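You operate a simulated robot arm through the tools that you are given. There is no shell and no other tool. Be economical: measure what you need, move in short steps, check, and stop when the job is done.

The job below is to be done with a simulated robot arm. You get a single attempt, and the scene is never put back.

Task
Stack the spring clip marked "1000 g" from the counter over the open shelves on top of the spring clip marked "400 g".

It is judged by the outcome, as a careful person would: the job done as asked, and still so three seconds after it is handed in. It fails if anything else is knocked over, pushed out of place, dropped, spilled or broken.

Robot
A 7-joint arm with a two-finger parallel gripper, fixed in place. Base frame: the origin is at the foot of the arm, x ahead of it, y to its left, z up; the work surface is at about z = 910. Readings come in mm, rad, newtons and seconds.
With the tool pointing down near the work surface it reaches from about 280 to 680 mm from the base axis. Its first joint turns from -1.152 to 1.152 rad. Payload 1.57 kg.
The tool frame sits at the grasp point between the pads (the TCP): z along the fingers, y along the line on which they close. The tips reach 30 mm beyond it. The gripper opens to 110 mm. The fingers are 24 mm wide and 12 mm thick; the gripper's body (48 by 112 mm) begins 78 mm behind the TCP.
Orientation is that of the tool frame in the base frame, as a unit quaternion [x, y, z, w]. With the fingers straight down and closing along the base's y, the tool's x points along the base's -x, its y along +y and its z along -z.

Tools
- The arm moves only by the tool servo_tool. Its argument "motion" is a list of rows, each an object of numbers (a shift or turn left out is 0, a gripper value left out holds the last): "x", "y", "z": the shift along the base's x, y, z in mm; "ax", "ay", "az": the turn, a rotation vector about the base's x, y, z in rad; "grip": the finger opening in mm, from 0 to 110. In form: [{"x": .., "y": .., "z": .., "ax": .., "ay": .., "az": .., "grip": ..}, ...]. A call has 1 to 20 rows; each row is the pose to reach, as a shift and turn from the pose commanded when the call began. Rows are played at 5 a second. More than 50 mm and 0.15 rad between two rows, or a gripper value outside its range, and nothing of the call is played. A pose out of reach is approached as far as the arm can. The call stops where the force on the tool passes 40 N (or 10 N more than at its start, if that is more) or the arm is blocked; 0.2 s more then pass. The fingers move at their own pace (about 108 mm/s each) and stop on an object; they squeeze with about 27 N. The grip force told is the motor's: it shows also when the fingers shut on nothing. Time passes only in rows, and 0.2 s behind the last, so rows that repeat a pose let the fingers close. It gives the time, the measured TCP pose, the force on the tool (base axes), the opening and the grip force at its end, in the units of the frame above (readings bear some noise).
- Cameras (640 x 400 px; columns grow to the right, rows downward): "scene" is fixed at [150.4, -385.6, 1412.2]; the picture's right is [0.82, -0.58, 0.00], its down [-0.25, -0.36, -0.90] and it looks along [0.52, 0.73, -0.44] (base axes); focal length 366 px, centre (320, 200). "wrist" rides on the gripper at [-36, 0, -80] in the tool frame; the picture's right is [0.00, -1.00, 0.00], its down [0.97, 0.00, -0.24] and it looks along [0.24, 0.00, 0.97] (tool axes); focal length 218 px, centre (320, 200). There is no depth. A picture from a camera that has moved, and an enlarged one, comes with that camera's place and axes in the base frame and with its lens. The place of the scene camera against the robot may be out by one fixed shift of up to 18 mm in any direction.
- camera(camera): a new picture of that camera. No time passes.
- close_up(camera, box): a new picture of the part [left, top, right, bottom] of that camera's present view, enlarged. No time passes.
- sign_off(): hands the job in; it is judged then, once.

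Work in short steps. Places have to be worked out from the pictures, the camera data and where the tool is seen: move nearer, look again, correct. Check each grasp and each placing, and mend what went wrong. You have 90 turns and 38 pictures in all, those below and enlarged ones among them. Open the gripper and draw the arm clear of the work before you hand the job in, unless the task says otherwise; then end with one line.

The tools are called after "Request:" by a JSON object that holds its "fn" and its "kwargs". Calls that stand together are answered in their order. servo_tool: Moves the arm, as the interface text tells. Its arguments: {"type":"object","properties":{"motion":{"type":"array","items":{"type":"object","properties":{"x":{"type":"number"},"y":{"type":"number"},"z":{"type":"number"},"ax":{"type":"number"},"ay":{"type":"number"},"az":{"type":"number"},"grip":{"type":"number"}}}}},"required":["motion"]} The other tools are called the same way: camera (camera) takes a picture; close_up (camera, box) takes an enlarged picture of a part of a camera's view; sign_off () hands the job in.

At the start:

```text
time: 0.0
eef_pos: [301.4, 151.6, 1168.0]
tool_rot: [0.001, 1.0, 0.001, 0.001]
wrist_force: [0.6, 0.9, -0.9]
opening: 110.0
grasp_force: 0.0
```

scene: 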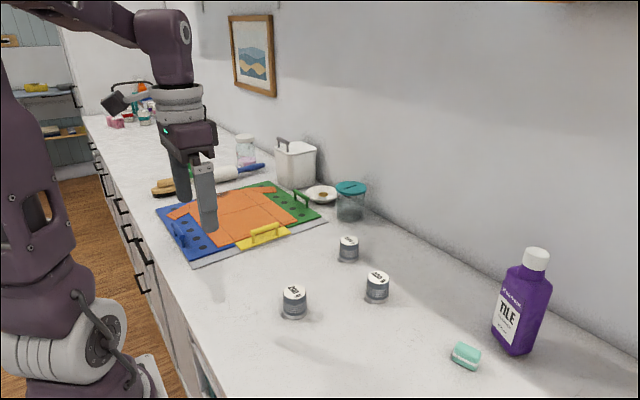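
wrist: 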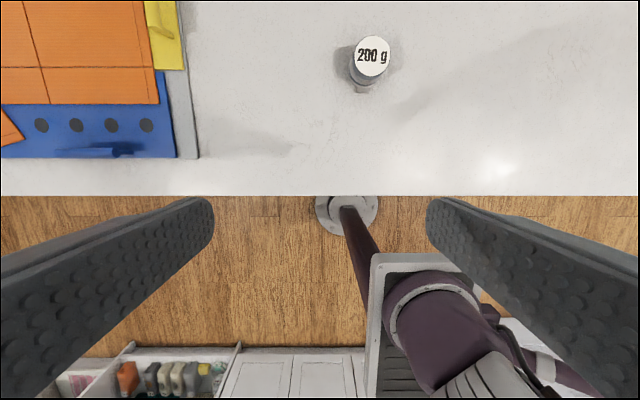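

The scene shows three small labelled cylinders; I zoom in to read the labels and look at the rest of the counter.

Request:
{"fn": "close_up", "kwargs": {"camera": "scene", "box": [250, 220, 410, 320]}}

Request:
{"fn": "close_up", "kwargs": {"camera": "scene", "box": [80, 70, 240, 170]}}

```text
4.00 times, centred on (330, 270) of scene
camera zoom: at [150.4, -385.6, 1412.2], right [0.82, -0.58, 0.0], down [-0.25, -0.36, -0.9], along [0.52, 0.73, -0.44], focal length 1464 px, centre (280, -80)
```

zoom: 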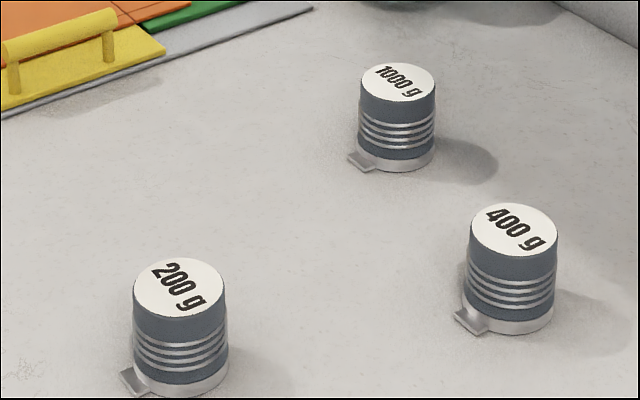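

```text
4.00 times, centred on (160, 120) of scene
camera zoom: at [150.4, -385.6, 1412.2], right [0.82, -0.58, 0.0], down [-0.25, -0.36, -0.9], along [0.52, 0.73, -0.44], focal length 1464 px, centre (960, 520)
```

zoom: 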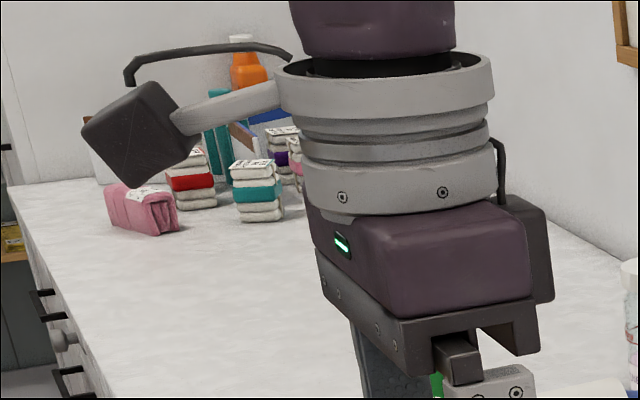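

The labels read 200 g, 400 g and 1000 g. I estimate 1000 g at about (615,149) and 400 g at (579,17), both around 43 mm in diameter and 50 mm tall. The small lip on each points towards -x. I move high over the 1000 g for a wrist view.

Request:
{"fn": "servo_tool", "kwargs": {"motion": [{"x": 40}, {"x": 80}, {"x": 120}, {"x": 160, "y": -10}, {"x": 200, "y": -25}, {"x": 230, "y": -40}, {"x": 250, "y": -50}, {"x": 250, "y": -50}]}}

Request:
{"fn": "camera", "kwargs": {"camera": "wrist"}}

```text
time: 1.8
eef_pos: [553.0, 100.3, 1168.0]
tool_rot: [0.001, 1.0, 0.0, 0.001]
wrist_force: [-0.8, -1.1, 0.6]
opening: 109.9
grasp_force: 0.0
```

```text
33 pictures are left
camera wrist: at [588.7, 98.9, 1246.0], right [0.0, -1.0, 0.0], down [-0.97, 0.0, 0.24], along [-0.24, 0.0, -0.97], focal length 218 px, centre (320, 200)
```

wrist: 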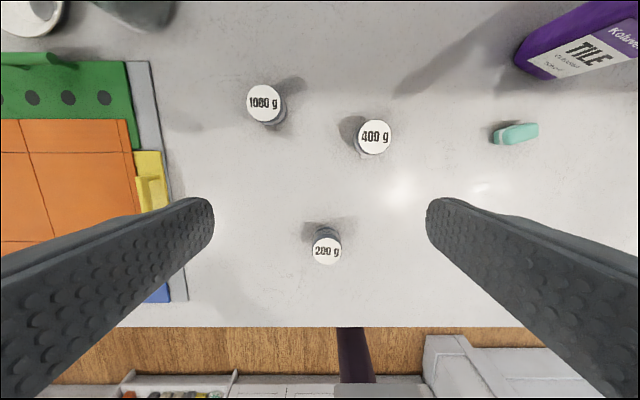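

The wrist view puts 1000 g at about (640,169) and 400 g at about (600,30). I move over and lower to refine, narrowing the opening a little.

Request:
{"fn": "servo_tool", "kwargs": {"motion": [{"x": 25, "y": 25, "z": -20}, {"x": 45, "y": 50, "z": -50}, {"x": 50, "y": 69, "z": -80}, {"x": 50, "y": 69, "z": -80, "grip": 80}]}}

Request:
{"fn": "camera", "kwargs": {"camera": "wrist"}}

```text
time: 2.8
eef_pos: [599.5, 171.5, 1089.1]
tool_rot: [0.0, 1.0, 0.0, 0.0]
wrist_force: [0.4, -0.2, -0.4]
opening: 80.3
grasp_force: 0.1
```

```text
32 pictures are left
camera wrist: at [635.5, 169.8, 1166.8], right [0.0, -1.0, 0.0], down [-0.97, 0.0, 0.24], along [-0.24, 0.0, -0.97], focal length 218 px, centre (320, 200)
```

wrist: 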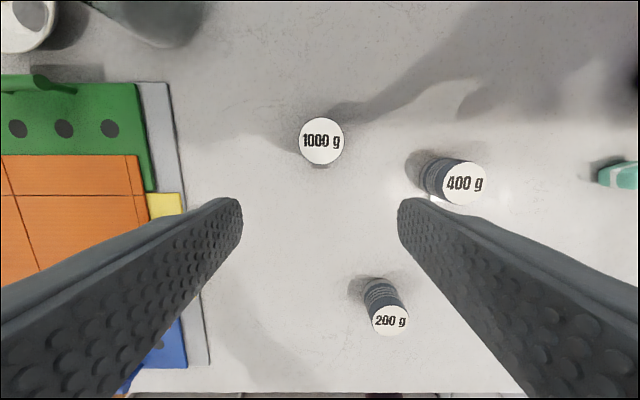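

Two views agree: the top is at z≈958.5, with 1000 g at (640,168.5) and 400 g at (600,29.5). I centre over 1000 g and come down with the tips just above its top, then check.

Request:
{"fn": "servo_tool", "kwargs": {"motion": [{"x": 20, "y": -1}, {"x": 39, "y": -2, "z": -20}, {"x": 39, "y": -2, "z": -55}, {"x": 39, "y": -2, "z": -90}, {"x": 39, "y": -2, "z": -90}]}}

Request:
{"fn": "camera", "kwargs": {"camera": "wrist"}}

Request:
{"fn": "camera", "kwargs": {"camera": "scene"}}

```text
time: 4.0
eef_pos: [641.1, 170.6, 997.8]
tool_rot: [0.0, 1.0, 0.0, 0.0]
wrist_force: [-0.3, -0.3, 0.1]
opening: 79.9
grasp_force: 0.0
```

```text
31 pictures are left
camera wrist: at [676.4, 168.9, 1076.0], right [0.0, -1.0, 0.0], down [-0.97, 0.0, 0.24], along [-0.24, 0.0, -0.97], focal length 218 px, centre (320, 200)
```

wrist: 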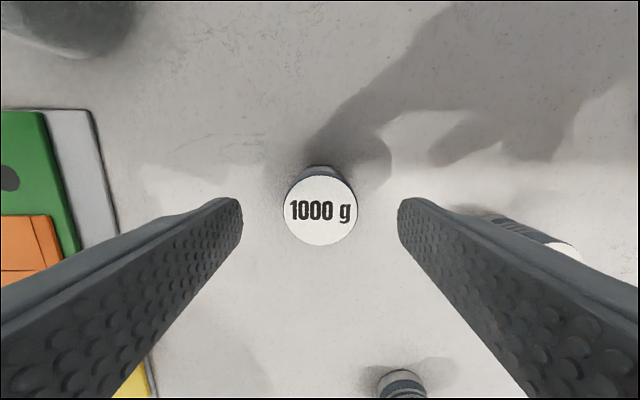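

```text
30 pictures are left
```

scene: 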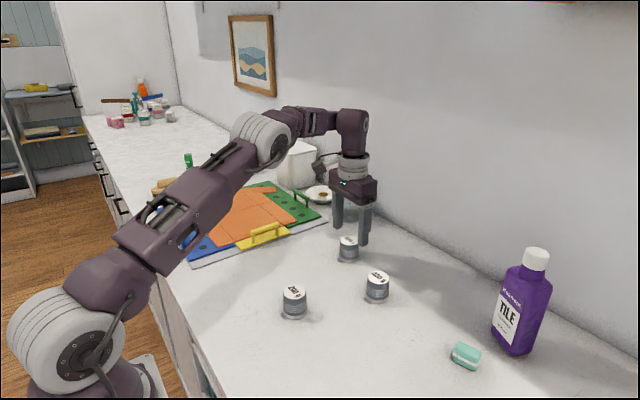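

Centred: the top is at (641,169) and the tool matches. I descend 50 mm to z≈948 (tips ≈918) and close.

Request:
{"fn": "servo_tool", "kwargs": {"motion": [{"z": -20}, {"z": -38}, {"z": -50}, {"z": -50}, {"z": -50, "grip": 30}, {"z": -50, "grip": 30}, {"z": -50, "grip": 30}, {"z": -50, "grip": 30}]}}

```text
time: 5.8
eef_pos: [640.1, 169.3, 948.1]
tool_rot: [-0.001, 1.0, 0.001, -0.001]
wrist_force: [0.5, -0.3, -0.2]
opening: 45.3
grasp_force: 26.7
```

Closed on the object at 45 mm with a firm grip. I lift it gently and check.

Request:
{"fn": "servo_tool", "kwargs": {"motion": [{"z": 10}, {"z": 30}, {"z": 60}, {"z": 90}, {"z": 90}]}}

Request:
{"fn": "camera", "kwargs": {"camera": "wrist"}}

Request:
{"fn": "camera", "kwargs": {"camera": "scene"}}

```text
time: 7.0
eef_pos: [640.9, 167.5, 1040.3]
tool_rot: [0.0, 1.0, 0.0, 0.0]
wrist_force: [0.7, -0.2, -1.2]
opening: 45.2
grasp_force: 27.1
```

```text
29 pictures are left
camera wrist: at [676.3, 166.9, 1117.6], right [0.0, -1.0, 0.0], down [-0.97, 0.0, 0.24], along [-0.24, 0.0, -0.97], focal length 218 px, centre (320, 200)
```

wrist: 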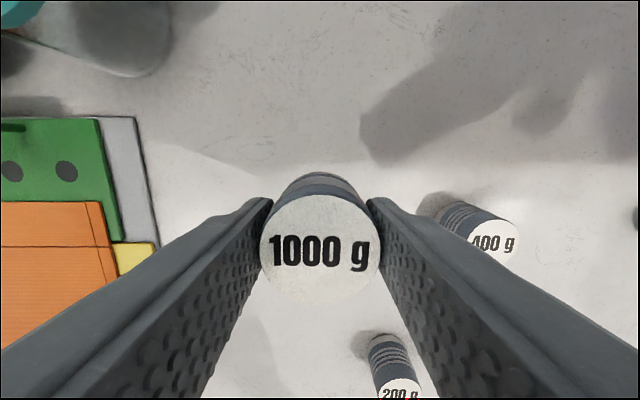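

```text
28 pictures are left
```

scene: 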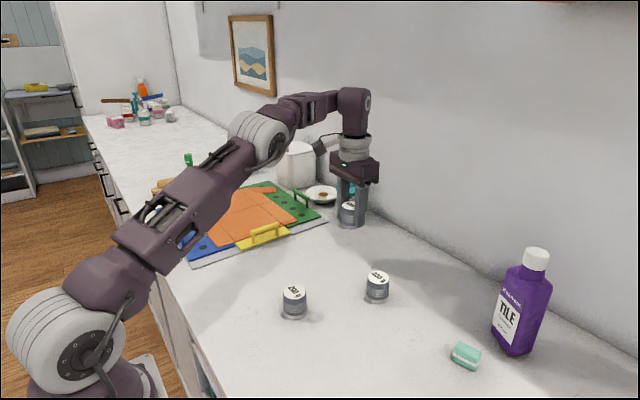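

The clip is held upright. I carry it to above the 400 g (about (600.5,29.5)), with its base around 1010, and check the alignment.

Request:
{"fn": "servo_tool", "kwargs": {"motion": [{"x": -5, "y": -20, "z": 10}, {"x": -15, "y": -50, "z": 10}, {"x": -25, "y": -80, "z": 10}, {"x": -35, "y": -110, "z": 10}, {"x": -40, "y": -130, "z": 10}, {"x": -41, "y": -139, "z": 10}, {"x": -41, "y": -139, "z": 10}]}}

Request:
{"fn": "camera", "kwargs": {"camera": "wrist"}}

Request:
{"fn": "close_up", "kwargs": {"camera": "scene", "box": [300, 210, 460, 310]}}

```text
time: 8.6
eef_pos: [598.3, 30.2, 1047.9]
tool_rot: [-0.001, 1.0, -0.001, 0.0]
wrist_force: [-0.1, -0.6, -1.4]
opening: 45.1
grasp_force: 27.0
```

```text
27 pictures are left
camera wrist: at [634.3, 28.3, 1126.8], right [0.0, -1.0, 0.0], down [-0.97, 0.0, 0.24], along [-0.24, 0.0, -0.97], focal length 218 px, centre (320, 200)
```

wrist: 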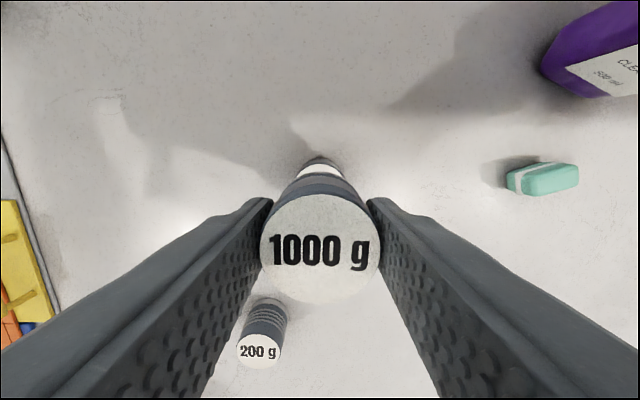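

```text
4.00 times, centred on (380, 260) of scene
camera zoom: at [150.4, -385.6, 1412.2], right [0.82, -0.58, 0.0], down [-0.25, -0.36, -0.9], along [0.52, 0.73, -0.44], focal length 1464 px, centre (80, -40)
```

zoom: 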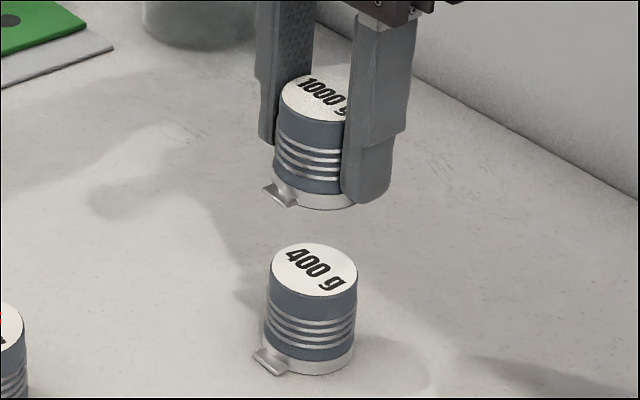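

Aligned within a couple of mm. I lower to a ~6 mm gap and look again.

Request:
{"fn": "servo_tool", "kwargs": {"motion": [{"z": -15}, {"z": -30}, {"z": -40}, {"z": -45}, {"z": -45}]}}

Request:
{"fn": "close_up", "kwargs": {"camera": "scene", "box": [330, 235, 426, 307]}}

Request:
{"fn": "camera", "kwargs": {"camera": "wrist"}}

```text
time: 9.8
eef_pos: [599.9, 29.3, 1003.7]
tool_rot: [0.0, 1.0, 0.0, 0.0]
wrist_force: [-0.5, -0.2, -2.3]
opening: 45.0
grasp_force: 26.8
```

```text
5.56 times, centred on (378, 271) of scene
camera zoom: at [150.5, -385.6, 1412.2], right [0.82, -0.58, 0.0], down [-0.25, -0.36, -0.9], along [0.52, 0.73, -0.44], focal length 2033 px, centre (-2, -194)
```

zoom: 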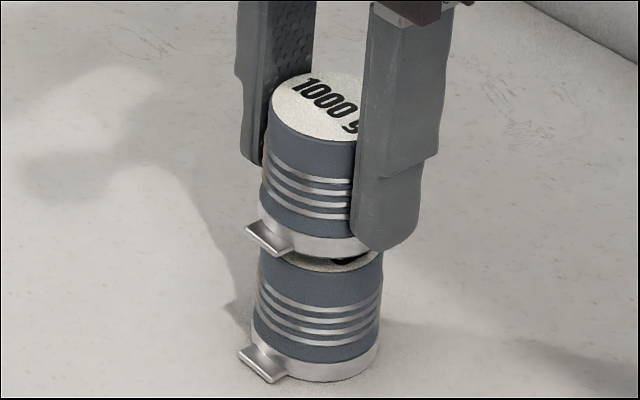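

```text
24 pictures are left
camera wrist: at [635.2, 28.7, 1081.9], right [0.0, -1.0, 0.0], down [-0.97, 0.0, 0.24], along [-0.24, 0.0, -0.97], focal length 218 px, centre (320, 200)
```

wrist: 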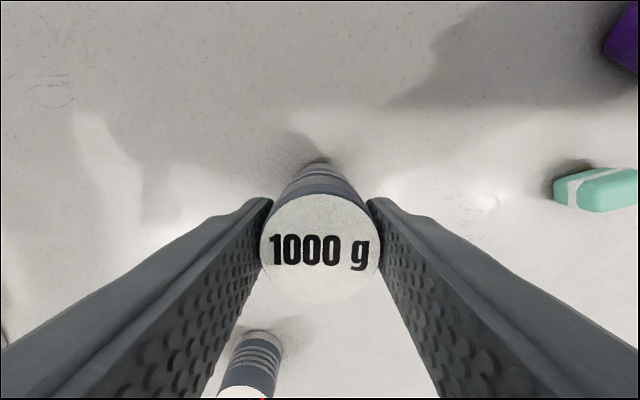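

The stack is aligned laterally (base ring centre matches the 400's axis). I lower slowly to contact.

Request:
{"fn": "servo_tool", "kwargs": {"motion": [{"z": -2}, {"z": -4}, {"z": -5}, {"z": -5}]}}

Request:
{"fn": "servo_tool", "kwargs": {"motion": [{"z": -0.7}, {"z": -0.7}]}}

Request:
{"fn": "close_up", "kwargs": {"camera": "scene", "box": [354, 260, 402, 290]}}

```text
time: 10.8
eef_pos: [601.1, 28.6, 998.7]
tool_rot: [0.0, 1.0, 0.0, -0.001]
wrist_force: [0.3, 0.2, -1.2]
opening: 45.3
grasp_force: 27.2
```

```text
time: 11.4
eef_pos: [600.3, 29.9, 997.1]
tool_rot: [0.0, 1.0, 0.0, 0.001]
wrist_force: [0.2, -0.4, -1.7]
opening: 45.1
grasp_force: 26.9
```

```text
13.33 times, centred on (378, 275) of scene
camera zoom: at [150.5, -385.6, 1412.2], right [0.82, -0.58, 0.0], down [-0.25, -0.36, -0.9], along [0.52, 0.73, -0.44], focal length 4880 px, centre (-453, -800)
```

zoom: 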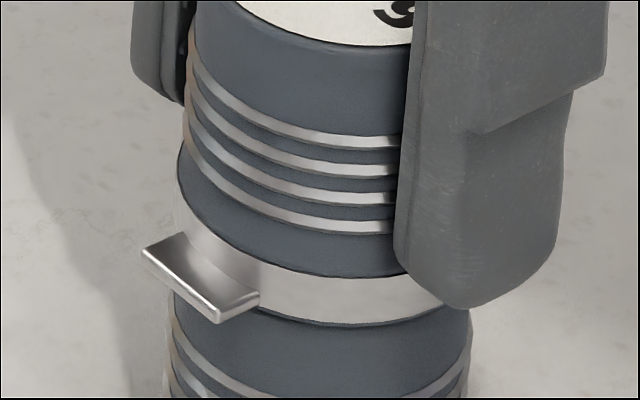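

No contact force yet, and the remaining gap is small. I go down in sub-mm steps.

Request:
{"fn": "servo_tool", "kwargs": {"motion": [{"z": -0.6}, {"z": -0.6}]}}

Request:
{"fn": "servo_tool", "kwargs": {"motion": [{"z": -0.6}, {"z": -0.6}]}}

```text
time: 12.0
eef_pos: [600.5, 29.2, 996.4]
tool_rot: [0.0, 1.0, 0.001, -0.001]
wrist_force: [-0.5, 0.2, -1.2]
opening: 45.2
grasp_force: 27.6
```

```text
time: 12.6
eef_pos: [600.2, 29.2, 997.1]
tool_rot: [0.0, 1.0, 0.001, 0.0]
wrist_force: [0.3, -0.2, -2.2]
opening: 45.0
grasp_force: 26.9
```

Request:
{"fn": "servo_tool", "kwargs": {"motion": [{"z": -0.7}, {"z": -0.7}]}}

Request:
{"fn": "servo_tool", "kwargs": {"motion": [{"z": -0.7}, {"z": -0.7}]}}

Request:
{"fn": "close_up", "kwargs": {"camera": "scene", "box": [354, 260, 402, 290]}}

```text
time: 13.2
eef_pos: [600.1, 29.8, 996.7]
tool_rot: [0.0, 1.0, -0.001, 0.001]
wrist_force: [1.2, -2.2, 4.8]
opening: 45.1
grasp_force: 26.8
```

```text
time: 13.8
eef_pos: [599.8, 28.9, 995.6]
tool_rot: [0.0, 1.0, 0.001, 0.001]
wrist_force: [1.8, 0.3, 10.7]
opening: 44.9
grasp_force: 27.1
```

```text
13.33 times, centred on (378, 275) of scene
camera zoom: at [150.3, -385.6, 1412.2], right [0.82, -0.58, 0.0], down [-0.25, -0.36, -0.9], along [0.52, 0.73, -0.44], focal length 4880 px, centre (-453, -800)
```

zoom: 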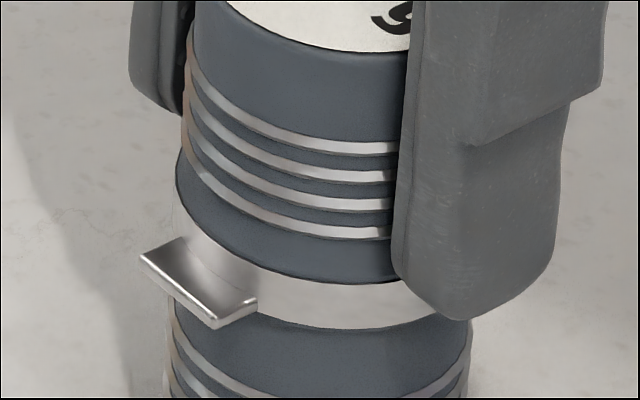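

Contact is clear (about 11 N upward) and the clip is seated. I ease up 0.7 mm to relax the push, then open the fingers.

Request:
{"fn": "servo_tool", "kwargs": {"motion": [{"z": 0.7}, {"z": 0.7, "grip": 48}, {"z": 0.7, "grip": 55}, {"z": 0.7, "grip": 70}, {"z": 0.7, "grip": 75}, {"z": 0.7, "grip": 75}]}}

Request:
{"fn": "close_up", "kwargs": {"camera": "scene", "box": [330, 235, 426, 307]}}

```text
time: 15.2
eef_pos: [601.0, 29.9, 995.6]
tool_rot: [0.0, 1.0, 0.0, 0.0]
wrist_force: [0.1, -0.9, -0.3]
opening: 74.9
grasp_force: 0.0
```

```text
5.56 times, centred on (378, 271) of scene
camera zoom: at [150.4, -385.6, 1412.2], right [0.82, -0.58, 0.0], down [-0.25, -0.36, -0.9], along [0.52, 0.73, -0.44], focal length 2033 px, centre (-2, -194)
```

zoom: 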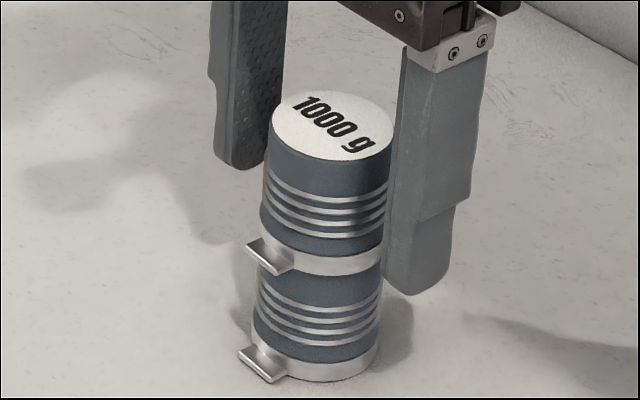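

The stack stands straight and free of the fingers. I raise the arm straight up, clear of the work.

Request:
{"fn": "servo_tool", "kwargs": {"motion": [{"z": 20}, {"z": 50}, {"z": 85}, {"z": 120}, {"x": -30, "z": 150}, {"x": -70, "z": 160}, {"x": -110, "z": 160}, {"x": -110, "z": 160}]}}

Request:
{"fn": "camera", "kwargs": {"camera": "scene"}}

Request:
{"fn": "camera", "kwargs": {"camera": "wrist"}}

```text
time: 17.0
eef_pos: [489.1, 30.5, 1155.8]
tool_rot: [0.0, 1.0, 0.0, 0.0]
wrist_force: [-0.1, -0.3, 0.6]
opening: 74.9
grasp_force: 0.1
```

```text
20 pictures are left
```

scene: 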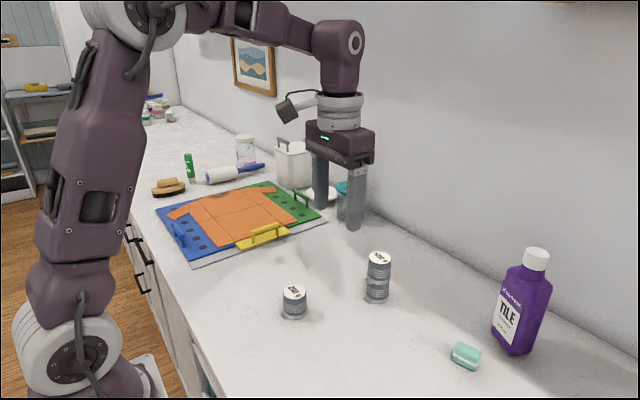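

```text
19 pictures are left
camera wrist: at [525.0, 28.3, 1234.3], right [0.0, -1.0, 0.0], down [-0.97, 0.0, 0.24], along [-0.24, 0.0, -0.97], focal length 218 px, centre (320, 200)
```

wrist: 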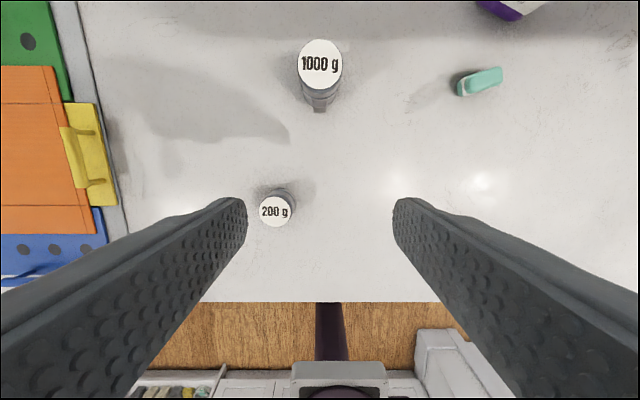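

The stack is stable, nothing else has moved, and the arm is clear, so I hand the job in.

Request:
{"fn": "sign_off", "kwargs": {}}

```text
The job is handed in.
```

The 1000 g spring clip is stacked on the 400 g one and stood steady when I handed in; nothing else moved, and the gripper is open and clear.
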